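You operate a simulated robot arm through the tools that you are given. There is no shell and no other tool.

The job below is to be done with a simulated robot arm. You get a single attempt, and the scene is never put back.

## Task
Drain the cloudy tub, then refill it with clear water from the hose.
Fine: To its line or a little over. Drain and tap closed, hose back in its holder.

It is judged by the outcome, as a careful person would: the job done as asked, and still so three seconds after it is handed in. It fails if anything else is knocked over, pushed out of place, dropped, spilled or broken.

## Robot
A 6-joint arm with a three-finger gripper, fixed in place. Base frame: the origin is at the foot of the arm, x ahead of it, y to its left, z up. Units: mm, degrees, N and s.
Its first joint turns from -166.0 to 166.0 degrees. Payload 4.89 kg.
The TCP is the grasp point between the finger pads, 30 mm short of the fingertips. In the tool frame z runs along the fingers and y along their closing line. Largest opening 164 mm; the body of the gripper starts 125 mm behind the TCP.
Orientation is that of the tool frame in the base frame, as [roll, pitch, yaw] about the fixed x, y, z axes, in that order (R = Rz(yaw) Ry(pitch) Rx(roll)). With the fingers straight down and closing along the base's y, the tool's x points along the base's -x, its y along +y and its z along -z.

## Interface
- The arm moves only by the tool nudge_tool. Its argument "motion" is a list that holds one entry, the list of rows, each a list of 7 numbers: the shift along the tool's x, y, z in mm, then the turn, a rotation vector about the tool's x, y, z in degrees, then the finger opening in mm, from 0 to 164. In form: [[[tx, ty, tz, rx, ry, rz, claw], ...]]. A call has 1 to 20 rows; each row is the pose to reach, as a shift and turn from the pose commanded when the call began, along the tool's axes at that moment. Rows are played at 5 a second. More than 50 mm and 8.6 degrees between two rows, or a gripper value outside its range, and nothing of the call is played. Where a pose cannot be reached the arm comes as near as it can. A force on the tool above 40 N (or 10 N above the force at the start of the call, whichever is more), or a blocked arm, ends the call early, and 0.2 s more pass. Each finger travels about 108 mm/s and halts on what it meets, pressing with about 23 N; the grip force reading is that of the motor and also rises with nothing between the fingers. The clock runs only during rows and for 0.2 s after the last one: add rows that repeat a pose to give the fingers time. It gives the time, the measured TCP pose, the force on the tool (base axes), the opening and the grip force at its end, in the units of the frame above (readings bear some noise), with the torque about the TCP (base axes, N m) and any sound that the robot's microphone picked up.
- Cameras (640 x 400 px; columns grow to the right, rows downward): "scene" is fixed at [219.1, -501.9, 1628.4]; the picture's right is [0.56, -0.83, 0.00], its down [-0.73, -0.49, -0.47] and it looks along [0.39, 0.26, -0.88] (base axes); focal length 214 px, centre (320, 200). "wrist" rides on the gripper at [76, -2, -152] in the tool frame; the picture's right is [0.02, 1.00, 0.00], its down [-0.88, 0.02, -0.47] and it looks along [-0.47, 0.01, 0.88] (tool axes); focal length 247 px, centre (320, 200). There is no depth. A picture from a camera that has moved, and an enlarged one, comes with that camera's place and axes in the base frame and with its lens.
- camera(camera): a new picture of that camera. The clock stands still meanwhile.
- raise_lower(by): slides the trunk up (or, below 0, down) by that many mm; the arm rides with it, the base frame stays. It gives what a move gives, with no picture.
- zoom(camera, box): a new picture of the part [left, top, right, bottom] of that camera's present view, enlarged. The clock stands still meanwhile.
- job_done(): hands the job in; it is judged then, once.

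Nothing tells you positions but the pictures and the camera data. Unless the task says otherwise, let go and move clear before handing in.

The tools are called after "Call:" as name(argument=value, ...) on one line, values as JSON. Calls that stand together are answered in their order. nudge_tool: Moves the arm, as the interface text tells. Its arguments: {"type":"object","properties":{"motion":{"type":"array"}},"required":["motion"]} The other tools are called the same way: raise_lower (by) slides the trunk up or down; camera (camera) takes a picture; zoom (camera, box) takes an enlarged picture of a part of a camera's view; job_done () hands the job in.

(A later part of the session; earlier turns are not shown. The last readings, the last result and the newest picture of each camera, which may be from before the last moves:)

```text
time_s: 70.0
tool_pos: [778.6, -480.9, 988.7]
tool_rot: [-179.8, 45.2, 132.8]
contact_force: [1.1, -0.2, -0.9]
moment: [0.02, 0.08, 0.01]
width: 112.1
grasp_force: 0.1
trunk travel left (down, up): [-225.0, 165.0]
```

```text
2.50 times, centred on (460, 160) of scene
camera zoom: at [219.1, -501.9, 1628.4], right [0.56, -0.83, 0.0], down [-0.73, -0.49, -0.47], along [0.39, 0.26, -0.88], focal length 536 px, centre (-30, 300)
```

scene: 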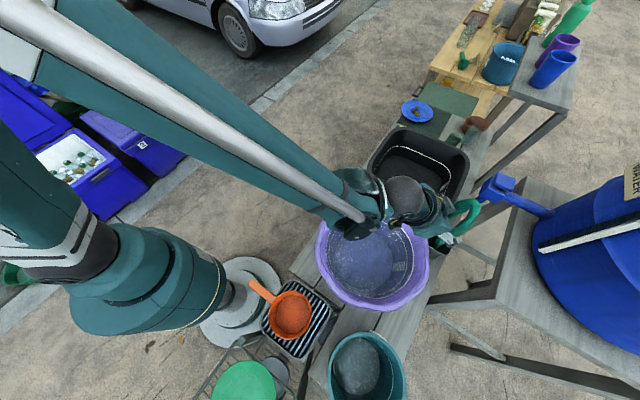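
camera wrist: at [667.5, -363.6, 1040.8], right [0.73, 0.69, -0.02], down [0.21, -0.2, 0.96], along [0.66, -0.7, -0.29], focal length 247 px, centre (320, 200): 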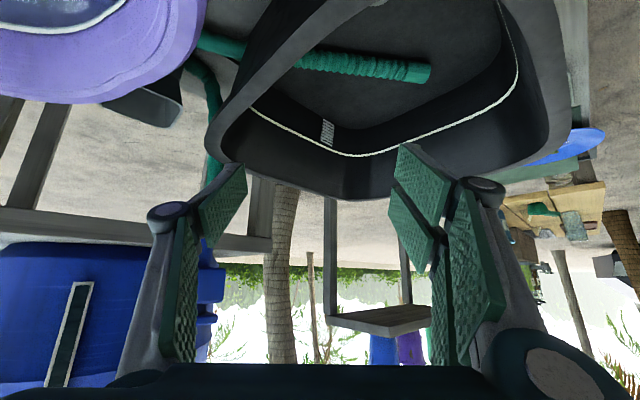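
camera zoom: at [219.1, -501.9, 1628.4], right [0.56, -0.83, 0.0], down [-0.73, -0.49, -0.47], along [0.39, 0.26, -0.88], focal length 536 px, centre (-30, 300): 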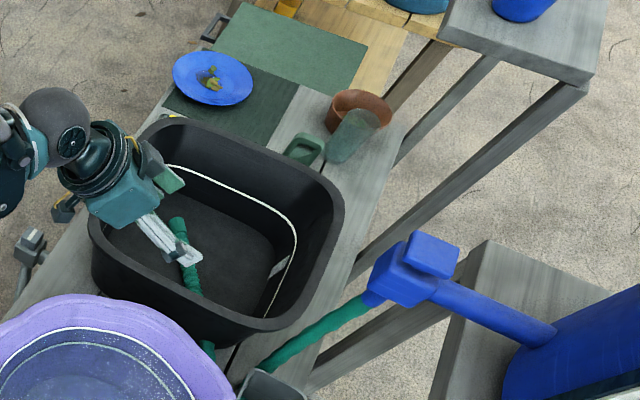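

The nozzle rests in the basin leaning on the rim with its tip well inside. I'll rise and check that it stays put.

Call:
nudge_tool(motion=[[[-25, 0, -25, 0, 0, 0, 112], [-50, 0, -50, 0, 0, 0, 112], [-75, 0, -75, 0, 0, 0, 112], [-100, 0, -100, 0, 0, 0, 112], [-125, 0, -125, 0, 0, 0, 112], [-150, 0, -150, 0, 0, 0, 112], [-177, 0, -177, 0, 0, 0, 112], [-177, 0, -177, 0, 8, 0, 112], [-177, 0, -177, 0, 16, 0, 112], [-177, 0, -177, 0, 24, 0, 112], [-177, 0, -177, 0, 32, 0, 112], [-177, 0, -177, 0, 40, 0, 112], [-177, 0, -177, 0, 45, 0, 112]]])

Call:
camera(camera="wrist")

Call:
zoom(camera="scene", box=[370, 80, 550, 240])

```text
time_s: 72.8
tool_pos: [778.7, -483.6, 1243.0]
tool_rot: [-179.9, 0.1, 132.6]
contact_force: [-0.1, 0.2, 0.0]
moment: [-0.04, 0.0, -0.01]
width: 112.0
grasp_force: 0.1
trunk travel left (down, up): [-225.0, 165.0]
```

```text
taken
camera wrist: at [725.3, -428.3, 1394.0], right [0.72, 0.69, 0.0], down [0.61, -0.63, 0.47], along [0.33, -0.34, -0.88], focal length 247 px, centre (320, 200)
```

wrist: 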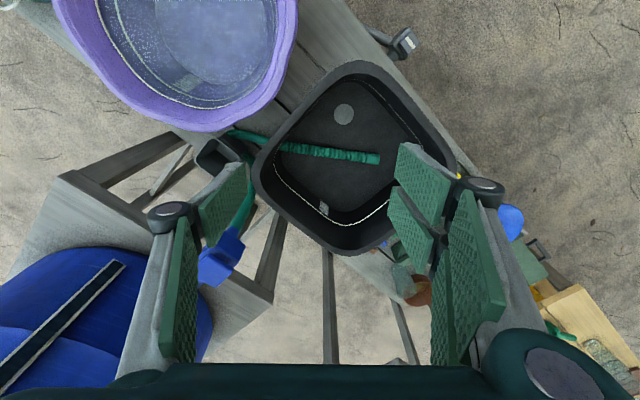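

```text
2.50 times, centred on (460, 160) of scene
camera zoom: at [219.1, -501.9, 1628.4], right [0.56, -0.83, 0.0], down [-0.73, -0.49, -0.47], along [0.39, 0.26, -0.88], focal length 536 px, centre (-30, 300)
```

zoom: 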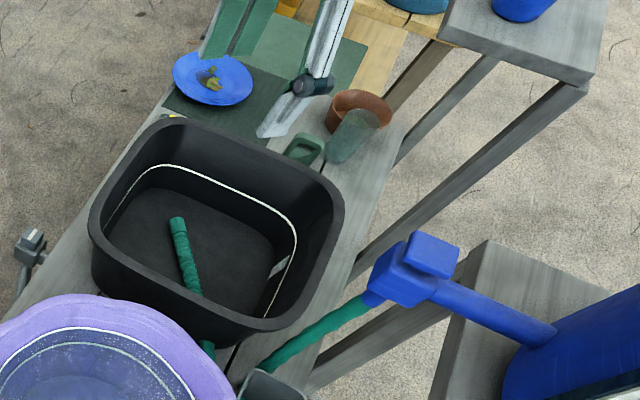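

Call:
zoom(camera="wrist", box=[180, 50, 460, 260])

Call:
zoom(camera="wrist", box=[180, 110, 320, 290])

```text
1.90 times, centred on (320, 155) of wrist
camera zoom: at [725.3, -428.3, 1394.0], right [0.72, 0.69, 0.0], down [0.61, -0.63, 0.47], along [0.33, -0.34, -0.88], focal length 470 px, centre (320, 286)
```

zoom: 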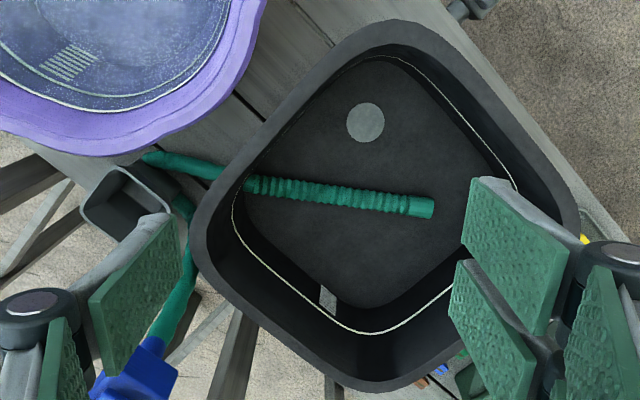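

```text
2.22 times, centred on (250, 200) of wrist
camera zoom: at [725.3, -428.3, 1394.0], right [0.72, 0.69, 0.0], down [0.61, -0.63, 0.47], along [0.33, -0.34, -0.88], focal length 549 px, centre (476, 200)
```

zoom: 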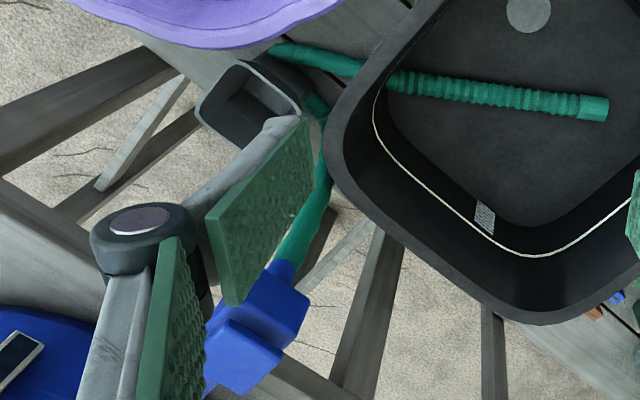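

The nozzle is settled in the basin, hose over its rim. Now I'll go above the tap knob with fingers closing along base y.

Call:
nudge_tool(motion=[[[-34, -27, 0, 0, 0, -7.9, 100], [-68, -55, 0, 0, 0, -15.8, 90], [-103, -82, 0, 0, 0, -23.7, 80], [-137, -110, 0, 0, 0, -31.6, 80], [-172, -137, 0, 0, 0, -39.5, 80], [-206, -165, 0, 0, 0, -47.4, 80], [-206, -165, 0, 0, 0, -47.4, 80]]])

Call:
camera(camera="wrist")

Call:
zoom(camera="wrist", box=[220, 60, 420, 220])

```text
time_s: 74.5
tool_pos: [798.0, -751.1, 1243.3]
tool_rot: [-179.8, 0.0, -180.0]
contact_force: [0.1, -0.4, -0.1]
moment: [0.2, 0.02, 0.01]
width: 80.0
grasp_force: 0.0
trunk travel left (down, up): [-225.0, 165.0]
```

```text
taken
camera wrist: at [720.5, -752.7, 1394.7], right [-0.02, 1.0, 0.0], down [0.88, 0.02, 0.47], along [0.47, 0.01, -0.88], focal length 247 px, centre (320, 200)
```

wrist: 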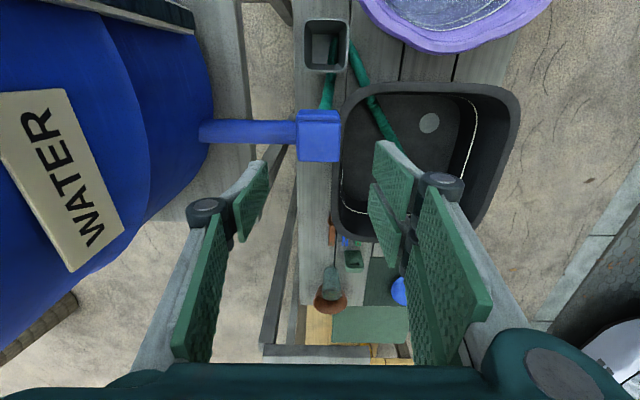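

```text
2.50 times, centred on (320, 140) of wrist
camera zoom: at [720.5, -752.7, 1394.7], right [-0.02, 1.0, 0.0], down [0.88, 0.02, 0.47], along [0.47, 0.01, -0.88], focal length 617 px, centre (320, 350)
```

zoom: 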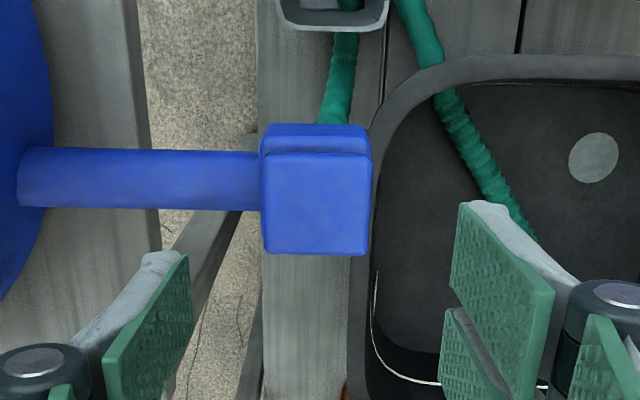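

The tap knob is ~50 mm square, centred about (799,-752), top z≈1097. Descending part way with a 76 mm opening, to refine.

Call:
nudge_tool(motion=[[[-1, -1, 40, 0, 0, 0, 76], [-1, -1, 80, 0, 0, 0, 76], [-1, -1, 100, 0, 0, 0, 76], [-1, -1, 100, 0, 0, 0, 76]]])

Call:
zoom(camera="wrist", box=[220, 80, 420, 280])

Call:
zoom(camera="scene", box=[430, 130, 570, 240])

```text
time_s: 75.5
tool_pos: [798.7, -751.5, 1144.5]
tool_rot: [-179.9, 0.1, 179.9]
contact_force: [-0.3, -0.8, 0.2]
moment: [0.03, 0.04, 0.0]
width: 76.0
grasp_force: 0.1
trunk travel left (down, up): [-225.0, 165.0]
```

```text
2.00 times, centred on (320, 180) of wrist
camera zoom: at [721.6, -751.8, 1295.4], right [-0.02, 1.0, 0.0], down [0.88, 0.02, 0.47], along [0.47, 0.01, -0.88], focal length 494 px, centre (320, 240)
```

zoom: 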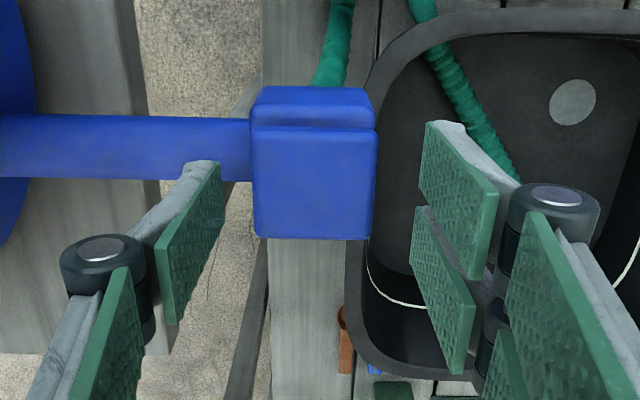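

```text
3.64 times, centred on (500, 185) of scene
camera zoom: at [219.1, -501.9, 1628.4], right [0.56, -0.83, 0.0], down [-0.73, -0.49, -0.47], along [0.39, 0.26, -0.88], focal length 780 px, centre (-334, 254)
```

zoom: 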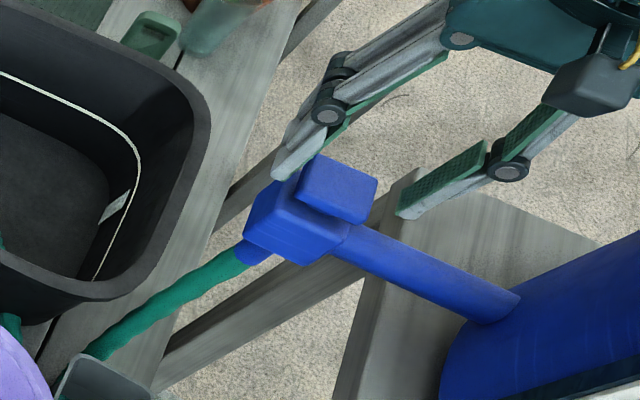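

Refined knob: ~49 mm wide, top z≈1108. Descending to TCP z≈1117 and gripping gently.

Call:
nudge_tool(motion=[[[1, -1, 14, 0, 0, 0, 72], [1, -1, 27, 0, 0, 0, 72], [1, -1, 27, 0, 0, 0, 60], [1, -1, 27, 0, 0, 0, 46], [1, -1, 27, 0, 0, 0, 46]]])

Call:
zoom(camera="wrist", box=[220, 80, 420, 280])

Call:
zoom(camera="scene", box=[430, 130, 570, 240])

```text
time_s: 76.7
tool_pos: [798.0, -751.5, 1117.7]
tool_rot: [-179.8, 0.1, 179.9]
contact_force: [2.8, -18.4, 1.2]
moment: [-0.33, -0.17, 0.14]
width: 53.9
grasp_force: 9.1
trunk travel left (down, up): [-225.0, 165.0]
```

```text
2.00 times, centred on (320, 180) of wrist
camera zoom: at [720.0, -752.3, 1268.1], right [-0.02, 1.0, 0.0], down [0.88, 0.02, 0.47], along [0.47, 0.01, -0.88], focal length 494 px, centre (320, 240)
```

zoom: 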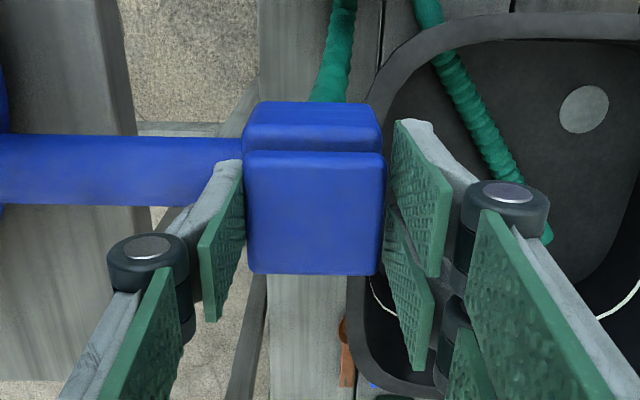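

```text
3.64 times, centred on (500, 185) of scene
camera zoom: at [219.1, -501.9, 1628.4], right [0.56, -0.83, 0.0], down [-0.73, -0.49, -0.47], along [0.39, 0.26, -0.88], focal length 780 px, centre (-334, 254)
```

zoom: 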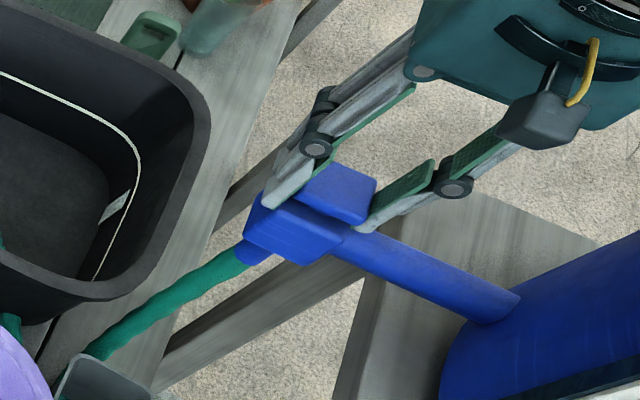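

The left finger touches first; I'll shift 2.5 mm toward it and close again.

Call:
nudge_tool(motion=[[[0, -2, 0, 0, 0, 0, 54], [0, -3, 0, 0, 0, 0, 46], [0, -3, 0, 0, 0, 0, 46], [0, -3, 0, 0, 0, 0, 46]]])

Call:
zoom(camera="wrist", box=[220, 80, 420, 280])

```text
time_s: 77.7
tool_pos: [797.7, -753.7, 1117.3]
tool_rot: [-179.8, 0.1, 179.8]
contact_force: [2.6, -13.4, 1.4]
moment: [-0.18, -0.12, 0.14]
width: 49.5
grasp_force: 45.1
trunk travel left (down, up): [-225.0, 165.0]
```

```text
2.00 times, centred on (320, 180) of wrist
camera zoom: at [720.2, -754.3, 1268.0], right [-0.02, 1.0, 0.0], down [0.88, 0.02, 0.47], along [0.47, 0.01, -0.88], focal length 494 px, centre (320, 240)
```

zoom: 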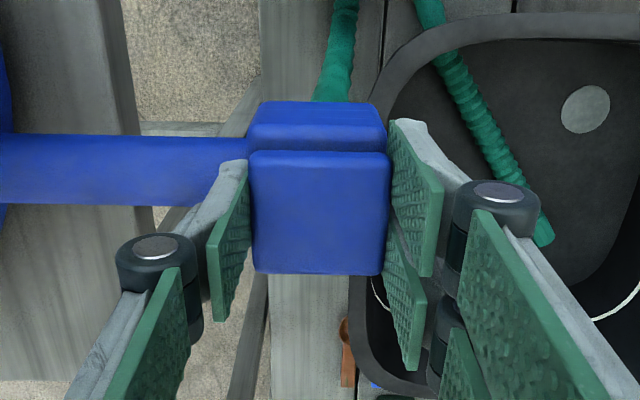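

Gripped. Turning counter-clockwise slowly to open the tap, then checking for flow.

Call:
nudge_tool(motion=[[[1, -1, 0, 0, 0, -3, 47], [1, -1, 0, 0, 0, -6, 47], [1, -1, 0, 0, 0, -9, 47], [1, -1, 0, 0, 0, -12, 47], [1, -1, 0, 0, 0, -15, 47], [1, -1, 0, 0, 0, -18, 47], [1, -1, 0, 0, 0, -21, 47], [1, -1, 0, 0, 0, -24, 47]]])

Call:
zoom(camera="wrist", box=[220, 60, 460, 280])

Call:
zoom(camera="scene", box=[370, 110, 550, 250])

```text
time_s: 79.5
tool_pos: [792.5, -754.7, 1115.7]
tool_rot: [-179.6, 0.0, -156.1]
contact_force: [-27.3, -5.2, 0.5]
moment: [-0.25, 0.65, -2.53]
width: 61.0
grasp_force: 45.0
trunk travel left (down, up): [-225.0, 165.0]
```

```text
1.82 times, centred on (340, 170) of wrist
camera zoom: at [723.1, -786.6, 1268.3], right [-0.43, 0.91, 0.0], down [0.8, 0.38, 0.47], along [0.43, 0.2, -0.88], focal length 449 px, centre (284, 254)
```

zoom: 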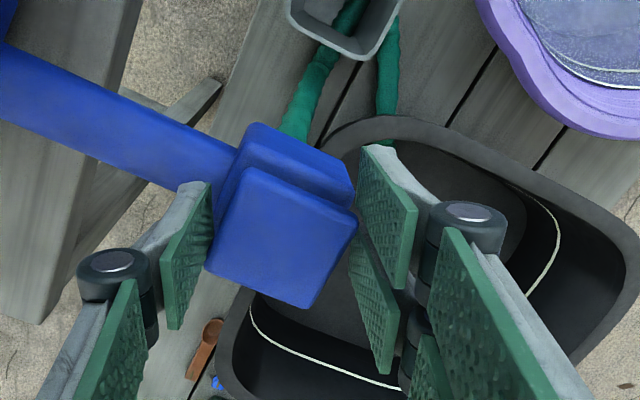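

```text
2.86 times, centred on (460, 180) of scene
camera zoom: at [219.1, -501.9, 1628.4], right [0.56, -0.83, 0.0], down [-0.73, -0.49, -0.47], along [0.39, 0.26, -0.88], focal length 613 px, centre (-80, 257)
```

zoom: 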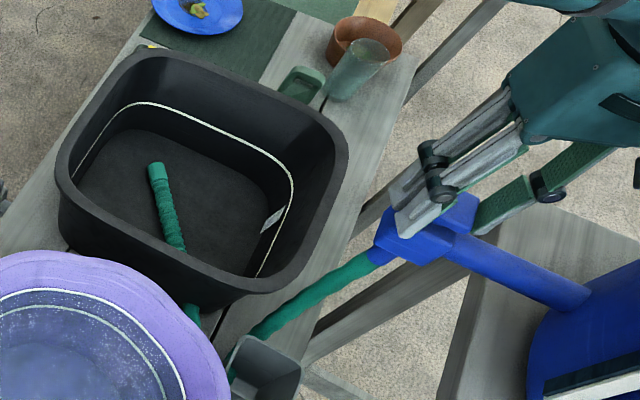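

The knob didn't turn counter-clockwise (stop felt). I'll return and try clockwise.

Call:
nudge_tool(motion=[[[0, 0, 0, 0, 0, 6, 60], [0, 0, 0, 0, 0, 12, 60], [0, 0, 0, 0, 0, 18, 60], [-5, 2, 0, 0, 0, 24, 60], [-5, 2, 0, 0, 0, 24, 60]]])

Call:
zoom(camera="wrist", box=[220, 80, 420, 280])

```text
time_s: 80.7
tool_pos: [800.2, -750.0, 1116.8]
tool_rot: [-179.8, 0.1, 180.0]
contact_force: [-0.7, -0.2, 0.1]
moment: [-0.01, 0.02, 0.02]
width: 60.1
grasp_force: 0.1
trunk travel left (down, up): [-225.0, 165.0]
```

```text
2.00 times, centred on (320, 180) of wrist
camera zoom: at [722.6, -750.3, 1268.1], right [-0.02, 1.0, 0.0], down [0.88, 0.02, 0.47], along [0.47, 0.01, -0.88], focal length 494 px, centre (320, 240)
```

zoom: 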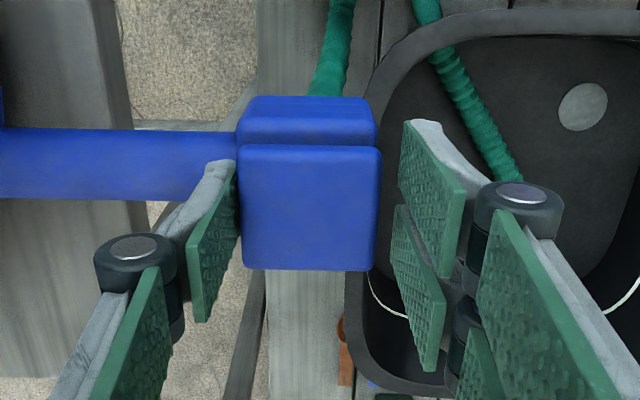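

Call:
nudge_tool(motion=[[[3, -4, 0, 0, 0, 0, 60], [3, -4, 0, 0, 0, 0, 50], [3, -4, 0, 0, 0, 0, 47], [3, -4, 0, 0, 0, 0, 47], [3, -4, 0, 0, 0, 3, 47], [3, -4, 0, 0, 0, 6, 47], [3, -4, 0, 0, 0, 9, 47], [3, -4, 0, 0, 0, 12, 47], [3, -4, 0, 0, 0, 15, 47]]])

Call:
zoom(camera="wrist", box=[220, 60, 460, 280])

Call:
zoom(camera="scene", box=[370, 110, 550, 250])

```text
time_s: 82.7
tool_pos: [797.4, -752.3, 1116.2]
tool_rot: [-179.7, 0.0, 165.0]
contact_force: [13.1, 7.9, 1.1]
moment: [0.02, -0.39, 2.82]
width: 59.1
grasp_force: 45.2
trunk travel left (down, up): [-225.0, 165.0]
```

```text
1.82 times, centred on (340, 170) of wrist
camera zoom: at [722.7, -733.7, 1267.8], right [0.24, 0.97, 0.0], down [0.85, -0.21, 0.47], along [0.46, -0.12, -0.88], focal length 449 px, centre (284, 254)
```

zoom: 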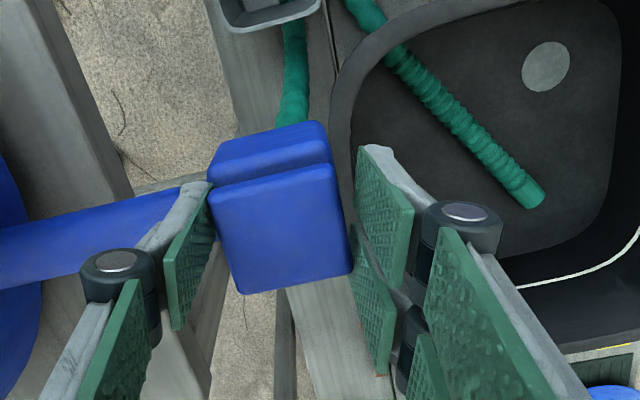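

```text
2.86 times, centred on (460, 180) of scene
camera zoom: at [219.1, -501.9, 1628.4], right [0.56, -0.83, 0.0], down [-0.73, -0.49, -0.47], along [0.39, 0.26, -0.88], focal length 613 px, centre (-80, 257)
```

zoom: 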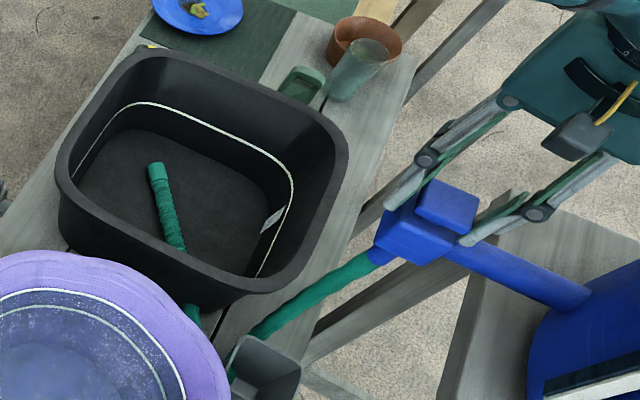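

The knob doesn't turn either way, so this tap works differently (push, lift or slide). I'll release and get a side view of it.

Call:
nudge_tool(motion=[[[0, 0, 0, 0, 0, 0, 72], [0, 0, 0, 0, 0, -7, 76], [0, 0, 0, 0, 0, -15, 76], [0, 0, -40, 0, 0, -15, 76], [0, 0, -80, 0, 0, -15, 76], [0, 0, -120, 0, 0, -15, 76], [0, 0, -150, 0, 0, -15, 76]]])

Call:
zoom(camera="wrist", box=[240, 60, 400, 200])

Call:
zoom(camera="scene", box=[460, 150, 540, 220])

```text
time_s: 84.2
tool_pos: [796.0, -750.3, 1265.3]
tool_rot: [-179.8, 0.2, 180.0]
contact_force: [0.1, -0.4, -0.1]
moment: [0.03, 0.01, 0.02]
width: 75.9
grasp_force: 0.1
trunk travel left (down, up): [-225.0, 165.0]
```

```text
2.86 times, centred on (320, 130) of wrist
camera zoom: at [718.7, -751.1, 1416.5], right [-0.02, 1.0, 0.0], down [0.88, 0.02, 0.47], along [0.47, 0.01, -0.88], focal length 706 px, centre (320, 400)
```

zoom: 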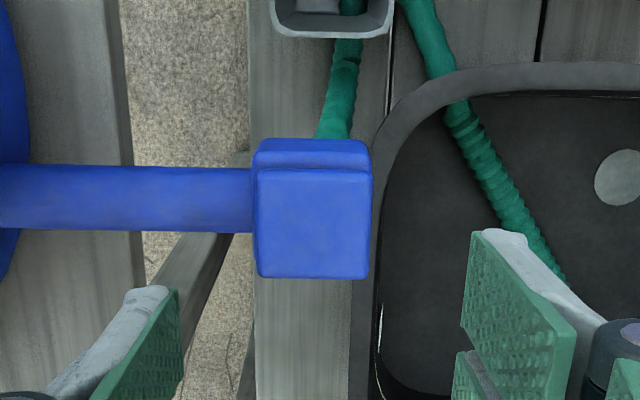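

```text
5.71 times, centred on (500, 185) of scene
camera zoom: at [219.1, -501.9, 1628.4], right [0.56, -0.83, 0.0], down [-0.73, -0.49, -0.47], along [0.39, 0.26, -0.88], focal length 1226 px, centre (-709, 286)
```

zoom: 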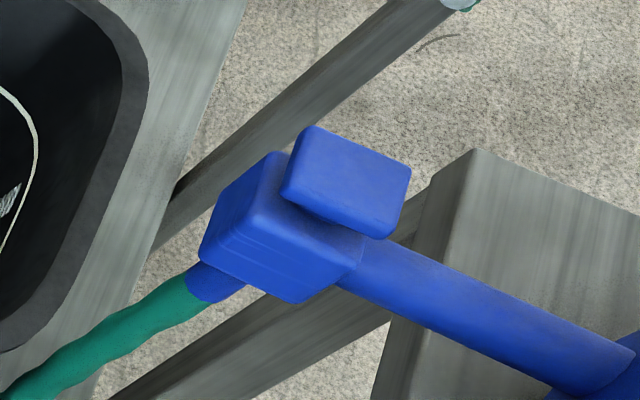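

The tap's knob seems to sit raised on a stem above its body, like a push button. I'll take a side view to see the gap.

Call:
nudge_tool(motion=[[[0, 15, 0, 0, 0, 8, 76], [0, 30, 0, 0, 0, 16, 76], [0, 45, 0, 0, 0, 24, 76], [0, 60, 0, 0, 0, 32, 76], [0, 75, 0, 0, 0, 40, 76], [0, 90, 0, 0, 0, 48, 76], [0, 105, 0, 0, 0, 56, 76], [0, 120, 0, 0, 0, 64, 76], [0, 135, 0, 0, 0, 72, 76], [0, 150, 0, 0, 0, 80, 76], [0, 160, 0, 0, 0, 88, 76], [0, 160, 0, 0, 0, 90, 76]]])

Call:
nudge_tool(motion=[[[0, 0, 20, 0, -8, 0, 90], [0, 0, 40, 0, -16, 0, 110], [0, 0, 60, 0, -24, 0, 130], [0, 0, 80, 0, -32, 0, 150], [0, 0, 100, 0, -40, 0, 160], [0, 0, 110, 0, -48, 0, 160], [0, 0, 120, 0, -56, 0, 160], [0, 0, 120, 0, -60, 0, 160]]])

Call:
camera(camera="wrist")

```text
time_s: 86.8
tool_pos: [797.4, -593.3, 1266.9]
tool_rot: [179.9, 0.3, 89.9]
contact_force: [0.2, 0.5, 0.3]
moment: [-0.03, -0.05, -0.03]
width: 75.7
grasp_force: 0.0
trunk travel left (down, up): [-225.0, 165.0]
```

```text
time_s: 88.7
tool_pos: [796.9, -593.2, 1147.6]
tool_rot: [179.9, 60.3, 89.8]
contact_force: [-0.5, -0.3, 0.8]
moment: [0.03, -0.03, 0.0]
width: 160.2
grasp_force: 0.0
trunk travel left (down, up): [-225.0, 165.0]
```

```text
taken
camera wrist: at [794.4, -423.6, 1155.1], right [1.0, 0.01, -0.02], down [0.02, -0.03, 1.0], along [0.01, -1.0, -0.03], focal length 247 px, centre (320, 200)
```

wrist: 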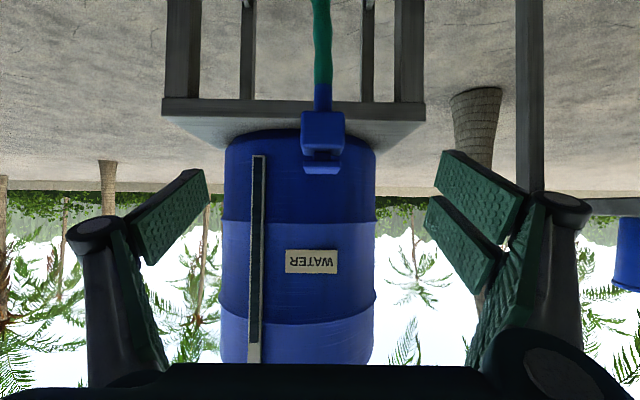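

Call:
zoom(camera="wrist", box=[280, 80, 370, 190])

```text
3.64 times, centred on (325, 135) of wrist
camera zoom: at [794.4, -423.6, 1155.1], right [1.0, 0.01, -0.02], down [0.02, -0.03, 1.0], along [0.01, -1.0, -0.03], focal length 898 px, centre (302, 436)
```

zoom: 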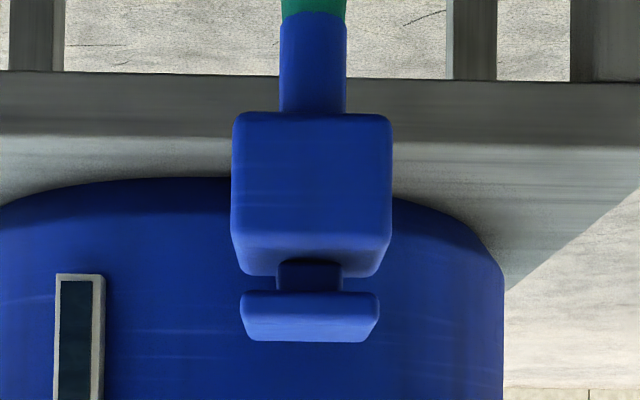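

The side view shows a plate on a short stem over the tap body: a push/pull plunger with ~10 mm of gap. I'll go above it with fingers closed and press down.

Call:
nudge_tool(motion=[[[-35, 0, -20, 0, 0, 0, 140], [-69, 0, -40, 0, 0, 0, 110], [-104, 0, -60, 0, 0, 0, 80], [-104, 0, -60, 0, 8, 0, 50], [-104, 0, -60, 0, 16, 0, 20], [-104, 0, -60, 0, 24, 0, 0], [-104, 0, -60, 0, 32, 0, 0], [-104, 0, -60, 0, 40, 0, 0], [-104, 0, -60, 0, 48, 0, 0], [-104, 0, -60, 0, 56, 0, 0], [-104, 0, -60, 0, 60, 0, 0], [-104, 0, -60, 0, 60, 0, 0]]])

Call:
nudge_tool(motion=[[[-40, 0, 0, 0, 0, 0, 0], [-80, 0, 0, 0, 0, 0, 0], [-120, 0, 0, 0, 0, 0, 0], [-160, 0, 0, 0, 0, 0, 0], [-160, 0, 40, 0, 0, 0, 0], [-160, 0, 80, 0, 0, 0, 0], [-160, 0, 100, 0, 0, 0, 0], [-160, 0, 100, 0, 0, 0, 0]]])

Call:
zoom(camera="wrist", box=[220, 60, 420, 260])

Call:
zoom(camera="scene", box=[430, 130, 570, 240])

```text
time_s: 91.2
tool_pos: [797.4, -594.5, 1266.6]
tool_rot: [179.9, 0.1, 89.9]
contact_force: [0.3, -0.9, -0.1]
moment: [0.14, -0.01, 0.0]
width: 0.1
grasp_force: 22.6
trunk travel left (down, up): [-225.0, 165.0]
```

```text
time_s: 93.0
tool_pos: [797.8, -755.2, 1167.4]
tool_rot: [179.9, 0.2, 90.1]
contact_force: [0.3, 0.6, 0.0]
moment: [0.03, 0.04, 0.01]
width: 0.0
grasp_force: 22.7
trunk travel left (down, up): [-225.0, 165.0]
```

```text
2.00 times, centred on (320, 160) of wrist
camera zoom: at [795.6, -678.2, 1317.5], right [1.0, 0.02, 0.0], down [0.02, -0.88, 0.48], along [0.01, -0.48, -0.88], focal length 494 px, centre (320, 280)
```

zoom: 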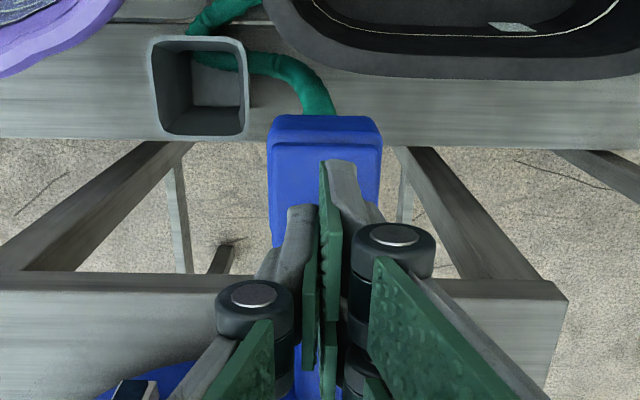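

```text
3.64 times, centred on (500, 185) of scene
camera zoom: at [219.1, -501.9, 1628.4], right [0.56, -0.83, 0.0], down [-0.73, -0.49, -0.47], along [0.39, 0.26, -0.88], focal length 780 px, centre (-334, 254)
```

zoom: 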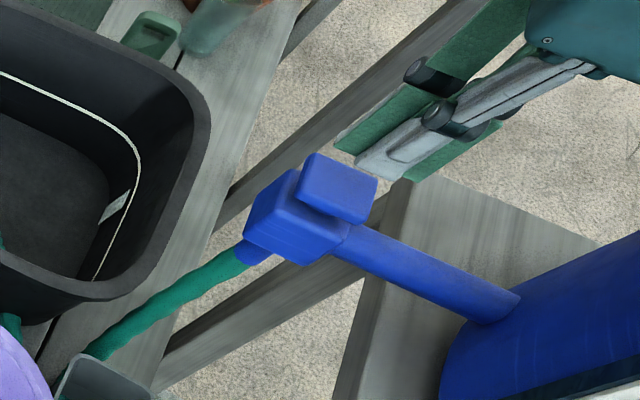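

Positioned over the plate. Pressing down slowly.

Call:
nudge_tool(motion=[[[0, 0, 15, 0, 0, 0, 0], [0, 0, 24, 0, 0, 0, 0], [0, 0, 28, 0, 0, 0, 0], [0, 0, 31, 0, 0, 0, 0], [0, 0, 34, 0, 0, 0, 0], [0, 0, 36, 0, 0, 0, 0], [0, 0, 38, 0, 0, 0, 0], [0, 0, 40, 0, 0, 0, 0], [0, 0, 42, 0, 0, 0, 0], [0, 0, 44, 0, 0, 0, 0]]])

Call:
zoom(camera="scene", box=[370, 110, 550, 250])

Call:
zoom(camera="wrist", box=[220, 60, 420, 260])

```text
time_s: 95.5
tool_pos: [796.9, -753.5, 1125.9]
tool_rot: [179.7, 0.2, 90.0]
contact_force: [2.3, -1.8, 27.7]
moment: [0.15, -0.1, -0.01]
width: 6.0
grasp_force: 44.8
trunk travel left (down, up): [-225.0, 165.0]
stopped in row 10: the force on the tool passed its limit at 41 N (the readings are from after the stop); the commanded pose is now the measured one
```

```text
2.86 times, centred on (460, 180) of scene
camera zoom: at [219.1, -501.9, 1628.4], right [0.56, -0.83, 0.0], down [-0.73, -0.49, -0.47], along [0.39, 0.26, -0.88], focal length 613 px, centre (-80, 257)
```

zoom: 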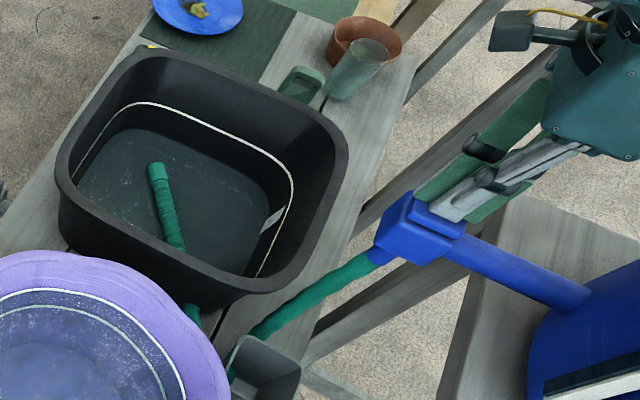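

```text
2.00 times, centred on (320, 160) of wrist
camera zoom: at [793.7, -676.7, 1276.1], right [1.0, 0.02, 0.0], down [0.02, -0.88, 0.48], along [0.01, -0.48, -0.88], focal length 494 px, centre (320, 280)
```

zoom: 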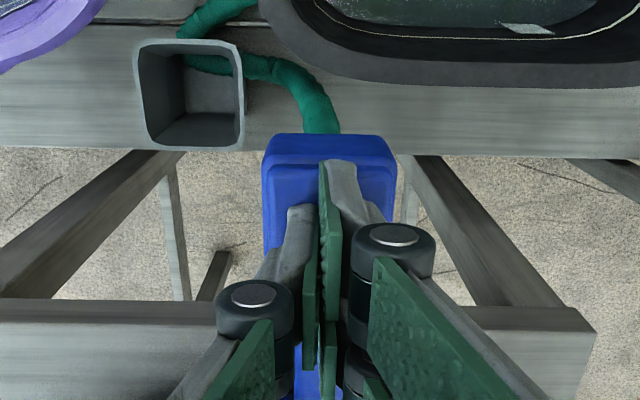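

Water is appearing in the basin, so pressing opens the tap. I'll lift slightly to see whether it stays open.

Call:
nudge_tool(motion=[[[0, 0, -15, 0, 0, 0, 0], [0, 0, -45, 0, 0, 0, 40]]])

Call:
zoom(camera="scene", box=[370, 110, 550, 250])

Call:
zoom(camera="scene", box=[460, 150, 540, 220])

```text
time_s: 96.0
tool_pos: [798.7, -754.3, 1165.8]
tool_rot: [179.9, 0.1, 90.0]
contact_force: [1.2, -1.0, -0.4]
moment: [0.08, 0.08, -0.01]
width: 40.1
grasp_force: 0.0
trunk travel left (down, up): [-225.0, 165.0]
```

```text
2.86 times, centred on (460, 180) of scene
camera zoom: at [219.1, -501.9, 1628.4], right [0.56, -0.83, 0.0], down [-0.73, -0.49, -0.47], along [0.39, 0.26, -0.88], focal length 613 px, centre (-80, 257)
```

zoom: 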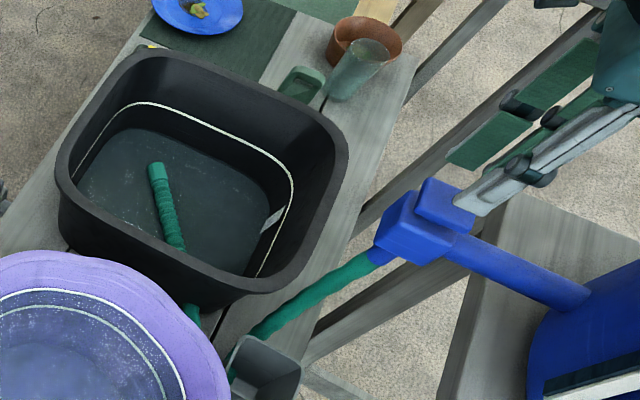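

```text
5.71 times, centred on (500, 185) of scene
camera zoom: at [219.1, -501.9, 1628.4], right [0.56, -0.83, 0.0], down [-0.73, -0.49, -0.47], along [0.39, 0.26, -0.88], focal length 1226 px, centre (-709, 286)
```

zoom: 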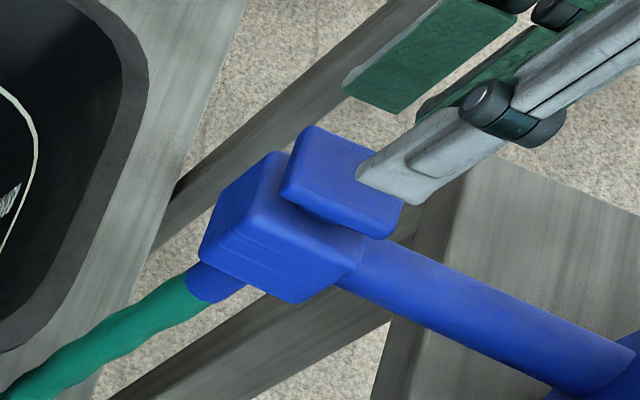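

The plate sprang back up. I'll hold briefly and compare the water level to learn whether flow continues.

Call:
nudge_tool(motion=[[[0, 0, 0, 0, 0, 0, 0], [0, 0, 0, 0, 0, 0, 0], [0, 0, 0, 0, 0, 0, 0], [0, 0, 0, 0, 0, 0, 0], [0, 0, 0, 0, 0, 0, 0]]])

Call:
zoom(camera="scene", box=[370, 110, 550, 250])

Call:
zoom(camera="scene", box=[380, 130, 480, 210])

```text
time_s: 97.2
tool_pos: [797.9, -753.7, 1167.5]
tool_rot: [179.9, 0.4, 89.9]
contact_force: [0.8, -0.2, -0.9]
moment: [-0.01, 0.02, 0.01]
width: 0.2
grasp_force: 23.2
trunk travel left (down, up): [-225.0, 165.0]
```

```text
2.86 times, centred on (460, 180) of scene
camera zoom: at [219.1, -501.9, 1628.4], right [0.56, -0.83, 0.0], down [-0.73, -0.49, -0.47], along [0.39, 0.26, -0.88], focal length 613 px, centre (-80, 257)
```

zoom: 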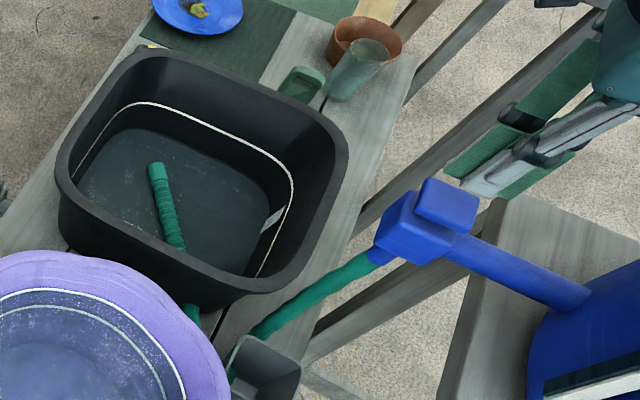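

```text
5.00 times, centred on (430, 170) of scene
camera zoom: at [219.1, -501.9, 1628.4], right [0.56, -0.83, 0.0], down [-0.73, -0.49, -0.47], along [0.39, 0.26, -0.88], focal length 1072 px, centre (-230, 350)
```

zoom: 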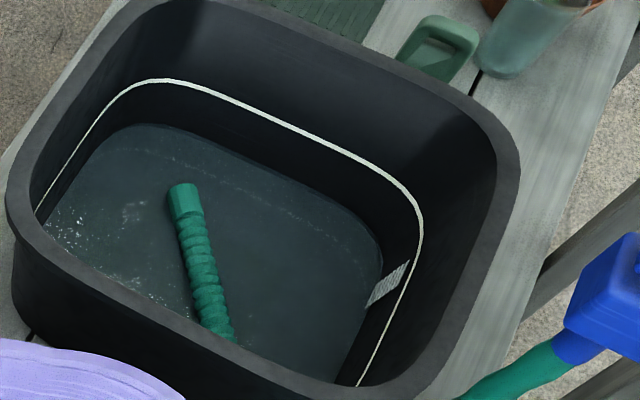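

Call:
nudge_tool(motion=[[[0, 0, 0, 0, 0, 0, 0], [0, 0, 0, 0, 0, 0, 0], [0, 0, 0, 0, 0, 0, 0], [0, 0, 0, 0, 0, 0, 0], [0, 0, 0, 0, 0, 0, 0], [0, 0, 0, 0, 0, 0, 0], [0, 0, 0, 0, 0, 0, 0], [0, 0, 0, 0, 0, 0, 0]]])

Call:
zoom(camera="scene", box=[380, 130, 480, 210])

```text
time_s: 99.0
tool_pos: [798.5, -754.2, 1167.0]
tool_rot: [180.0, 0.3, 90.0]
contact_force: [-0.1, -0.1, -0.6]
moment: [0.01, -0.01, 0.03]
width: 0.0
grasp_force: 23.4
trunk travel left (down, up): [-225.0, 165.0]
```

```text
5.00 times, centred on (430, 170) of scene
camera zoom: at [219.1, -501.9, 1628.4], right [0.56, -0.83, 0.0], down [-0.73, -0.49, -0.47], along [0.39, 0.26, -0.88], focal length 1072 px, centre (-230, 350)
```

zoom: 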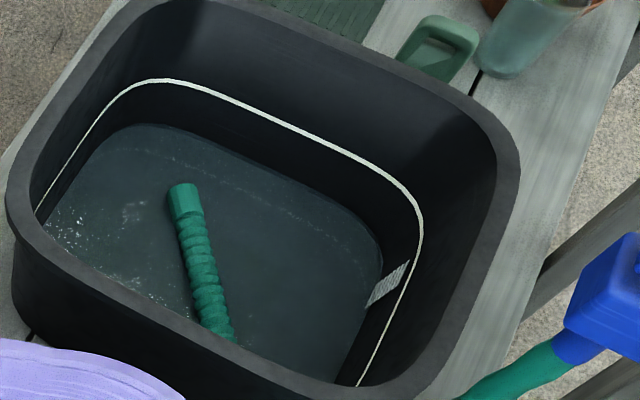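

The level is steady, so the tap flows only while pressed. I'll press and hold in timed bursts, checking the level between them.

Call:
nudge_tool(motion=[[[0, 0, 20, 0, 0, 0, 0], [0, 0, 30, 0, 0, 0, 0], [0, 0, 36, 0, 0, 0, 0], [0, 0, 39, 0, 0, 0, 0], [0, 0, 40, 0, 0, 0, 0], [0, 0, 40, 0, 0, 0, 0], [0, 0, 40, 0, 0, 0, 0], [0, 0, 40, 0, 0, 0, 0], [0, 0, 40, 0, 0, 0, 0], [0, 0, 40, 0, 0, 0, 0]]])

Call:
zoom(camera="scene", box=[380, 130, 480, 210])

```text
time_s: 101.2
tool_pos: [797.6, -754.7, 1128.9]
tool_rot: [179.9, 0.2, 90.0]
contact_force: [-0.8, 0.0, 5.1]
moment: [0.05, 0.0, 0.02]
width: 5.8
grasp_force: 45.3
trunk travel left (down, up): [-225.0, 165.0]
```

```text
5.00 times, centred on (430, 170) of scene
camera zoom: at [219.1, -501.9, 1628.4], right [0.56, -0.83, 0.0], down [-0.73, -0.49, -0.47], along [0.39, 0.26, -0.88], focal length 1072 px, centre (-230, 350)
```

zoom: 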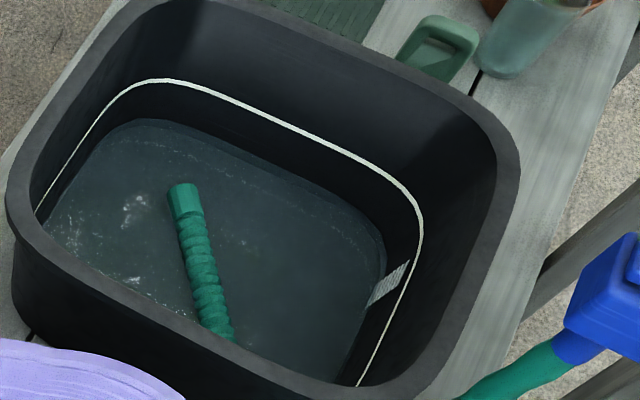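

The level is rising. Pressing 2 mm deeper and holding for longer.

Call:
nudge_tool(motion=[[[0, 0, 1, 0, 0, 0, 0], [0, 0, 2, 0, 0, 0, 0], [0, 0, 2, 0, 0, 0, 0], [0, 0, 2, 0, 0, 0, 0], [0, 0, 2, 0, 0, 0, 0], [0, 0, 2, 0, 0, 0, 0], [0, 0, 2, 0, 0, 0, 0], [0, 0, 2, 0, 0, 0, 0], [0, 0, 2, 0, 0, 0, 0], [0, 0, 2, 0, 0, 0, 0]]])

Call:
zoom(camera="scene", box=[380, 130, 480, 210])

Call:
zoom(camera="scene", box=[430, 130, 570, 240])

```text
time_s: 103.5
tool_pos: [796.6, -754.7, 1125.0]
tool_rot: [179.8, 0.3, 90.1]
contact_force: [4.9, 3.3, 15.6]
moment: [0.22, -0.13, -0.04]
width: 5.9
grasp_force: 45.4
trunk travel left (down, up): [-225.0, 165.0]
```

```text
5.00 times, centred on (430, 170) of scene
camera zoom: at [219.1, -501.9, 1628.4], right [0.56, -0.83, 0.0], down [-0.73, -0.49, -0.47], along [0.39, 0.26, -0.88], focal length 1072 px, centre (-230, 350)
```

zoom: 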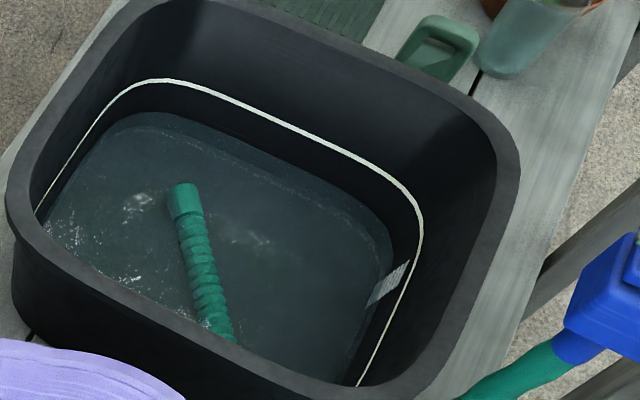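

```text
3.64 times, centred on (500, 185) of scene
camera zoom: at [219.1, -501.9, 1628.4], right [0.56, -0.83, 0.0], down [-0.73, -0.49, -0.47], along [0.39, 0.26, -0.88], focal length 780 px, centre (-334, 254)
```

zoom: 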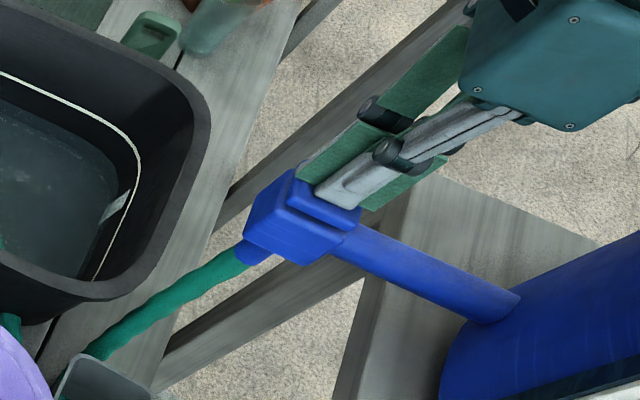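

Plate fully pressed, water rising steadily with ~10 s left by my estimate. Holding 4 s more.

Call:
nudge_tool(motion=[[[0, 0, 0, 0, 0, 0, 0], [0, 0, 0, 0, 0, 0, 0], [0, 0, 0, 0, 0, 0, 0], [0, 0, 0, 0, 0, 0, 0], [0, 0, 0, 0, 0, 0, 0], [0, 0, 0, 0, 0, 0, 0], [0, 0, 0, 0, 0, 0, 0], [0, 0, 0, 0, 0, 0, 0], [0, 0, 0, 0, 0, 0, 0], [0, 0, 0, 0, 0, 0, 0], [0, 0, 0, 0, 0, 0, 0], [0, 0, 0, 0, 0, 0, 0], [0, 0, 0, 0, 0, 0, 0], [0, 0, 0, 0, 0, 0, 0], [0, 0, 0, 0, 0, 0, 0], [0, 0, 0, 0, 0, 0, 0], [0, 0, 0, 0, 0, 0, 0], [0, 0, 0, 0, 0, 0, 0], [0, 0, 0, 0, 0, 0, 0]]])

Call:
zoom(camera="scene", box=[380, 130, 480, 210])

Call:
camera(camera="scene")

```text
time_s: 107.5
tool_pos: [796.7, -754.3, 1128.1]
tool_rot: [179.9, 0.3, 90.0]
contact_force: [-0.5, 0.6, 14.6]
moment: [0.15, -0.02, 0.01]
width: 5.8
grasp_force: 44.6
trunk travel left (down, up): [-225.0, 165.0]
```

```text
5.00 times, centred on (430, 170) of scene
camera zoom: at [219.1, -501.9, 1628.4], right [0.56, -0.83, 0.0], down [-0.73, -0.49, -0.47], along [0.39, 0.26, -0.88], focal length 1072 px, centre (-230, 350)
```

zoom: 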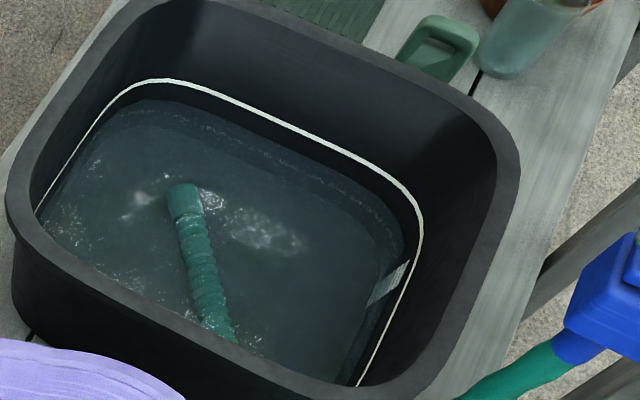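

```text
taken
```

scene: 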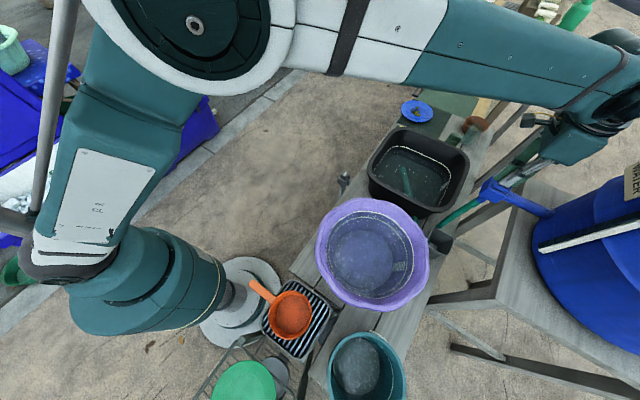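

About 4 s per 11 px; the line is ~19 px further. Holding another 4 s.

Call:
nudge_tool(motion=[[[0, 0, 0, 0, 0, 0, 0], [0, 0, 0, 0, 0, 0, 0], [0, 0, 0, 0, 0, 0, 0], [0, 0, 0, 0, 0, 0, 0], [0, 0, 0, 0, 0, 0, 0], [0, 0, 0, 0, 0, 0, 0], [0, 0, 0, 0, 0, 0, 0], [0, 0, 0, 0, 0, 0, 0], [0, 0, 0, 0, 0, 0, 0], [0, 0, 0, 0, 0, 0, 0], [0, 0, 0, 0, 0, 0, 0], [0, 0, 0, 0, 0, 0, 0], [0, 0, 0, 0, 0, 0, 0], [0, 0, 0, 0, 0, 0, 0], [0, 0, 0, 0, 0, 0, 0], [0, 0, 0, 0, 0, 0, 0], [0, 0, 0, 0, 0, 0, 0], [0, 0, 0, 0, 0, 0, 0], [0, 0, 0, 0, 0, 0, 0]]])

Call:
zoom(camera="scene", box=[380, 130, 480, 210])

Call:
zoom(camera="scene", box=[440, 160, 475, 200])

```text
time_s: 111.5
tool_pos: [796.4, -754.4, 1127.8]
tool_rot: [179.9, 0.3, 90.0]
contact_force: [-0.9, -0.7, 14.9]
moment: [0.12, 0.0, 0.01]
width: 6.1
grasp_force: 44.8
trunk travel left (down, up): [-225.0, 165.0]
```

```text
5.00 times, centred on (430, 170) of scene
camera zoom: at [219.1, -501.9, 1628.4], right [0.56, -0.83, 0.0], down [-0.73, -0.49, -0.47], along [0.39, 0.26, -0.88], focal length 1072 px, centre (-230, 350)
```

zoom: 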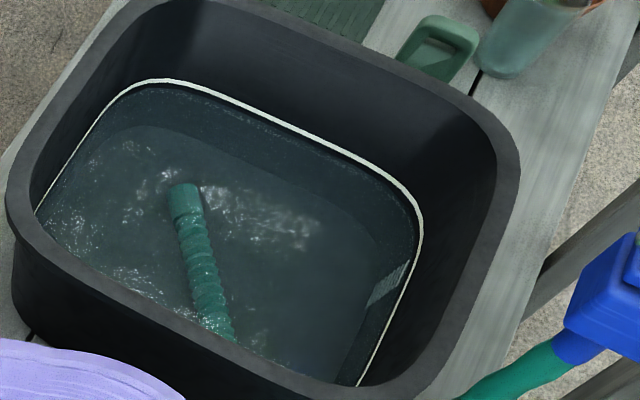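

```text
10.00 times, centred on (458, 180) of scene
camera zoom: at [219.1, -501.9, 1628.4], right [0.56, -0.83, 0.0], down [-0.73, -0.49, -0.47], along [0.39, 0.26, -0.88], focal length 2145 px, centre (-1055, 400)
```

zoom: 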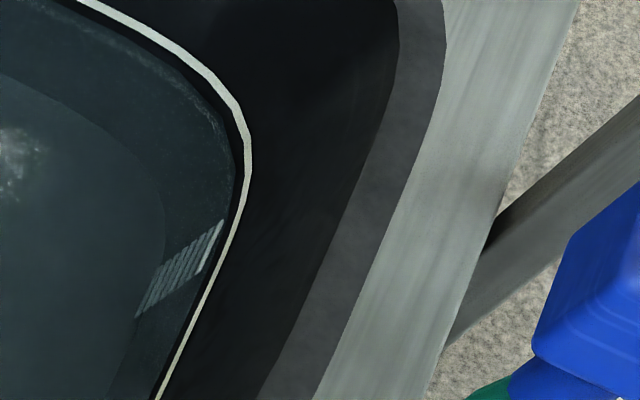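

Just a few mm below the line. Holding 1.4 s more and checking.

Call:
nudge_tool(motion=[[[0, 0, 0, 0, 0, 0, 0], [0, 0, 0, 0, 0, 0, 0], [0, 0, 0, 0, 0, 0, 0], [0, 0, 0, 0, 0, 0, 0], [0, 0, 0, 0, 0, 0, 0], [0, 0, 0, 0, 0, 0, 0]]])

Call:
zoom(camera="scene", box=[380, 130, 480, 210])

Call:
zoom(camera="scene", box=[440, 160, 475, 200])

```text
time_s: 112.8
tool_pos: [797.6, -755.2, 1126.4]
tool_rot: [179.9, 0.4, 89.9]
contact_force: [0.0, 0.0, 15.0]
moment: [0.11, 0.02, 0.03]
width: 5.9
grasp_force: 45.0
trunk travel left (down, up): [-225.0, 165.0]
```

```text
5.00 times, centred on (430, 170) of scene
camera zoom: at [219.1, -501.9, 1628.4], right [0.56, -0.83, 0.0], down [-0.73, -0.49, -0.47], along [0.39, 0.26, -0.88], focal length 1072 px, centre (-230, 350)
```

zoom: 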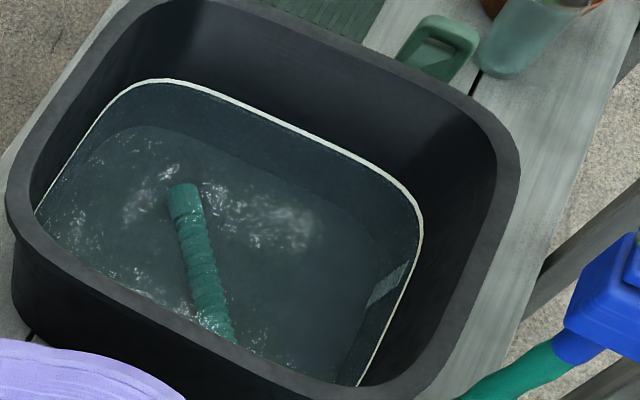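

```text
10.00 times, centred on (458, 180) of scene
camera zoom: at [219.1, -501.9, 1628.4], right [0.56, -0.83, 0.0], down [-0.73, -0.49, -0.47], along [0.39, 0.26, -0.88], focal length 2145 px, centre (-1055, 400)
```

zoom: 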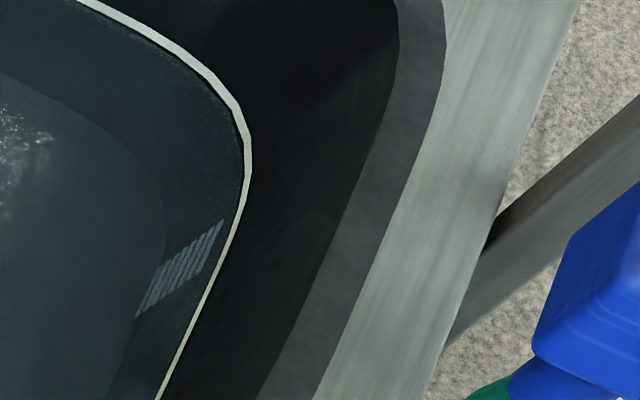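

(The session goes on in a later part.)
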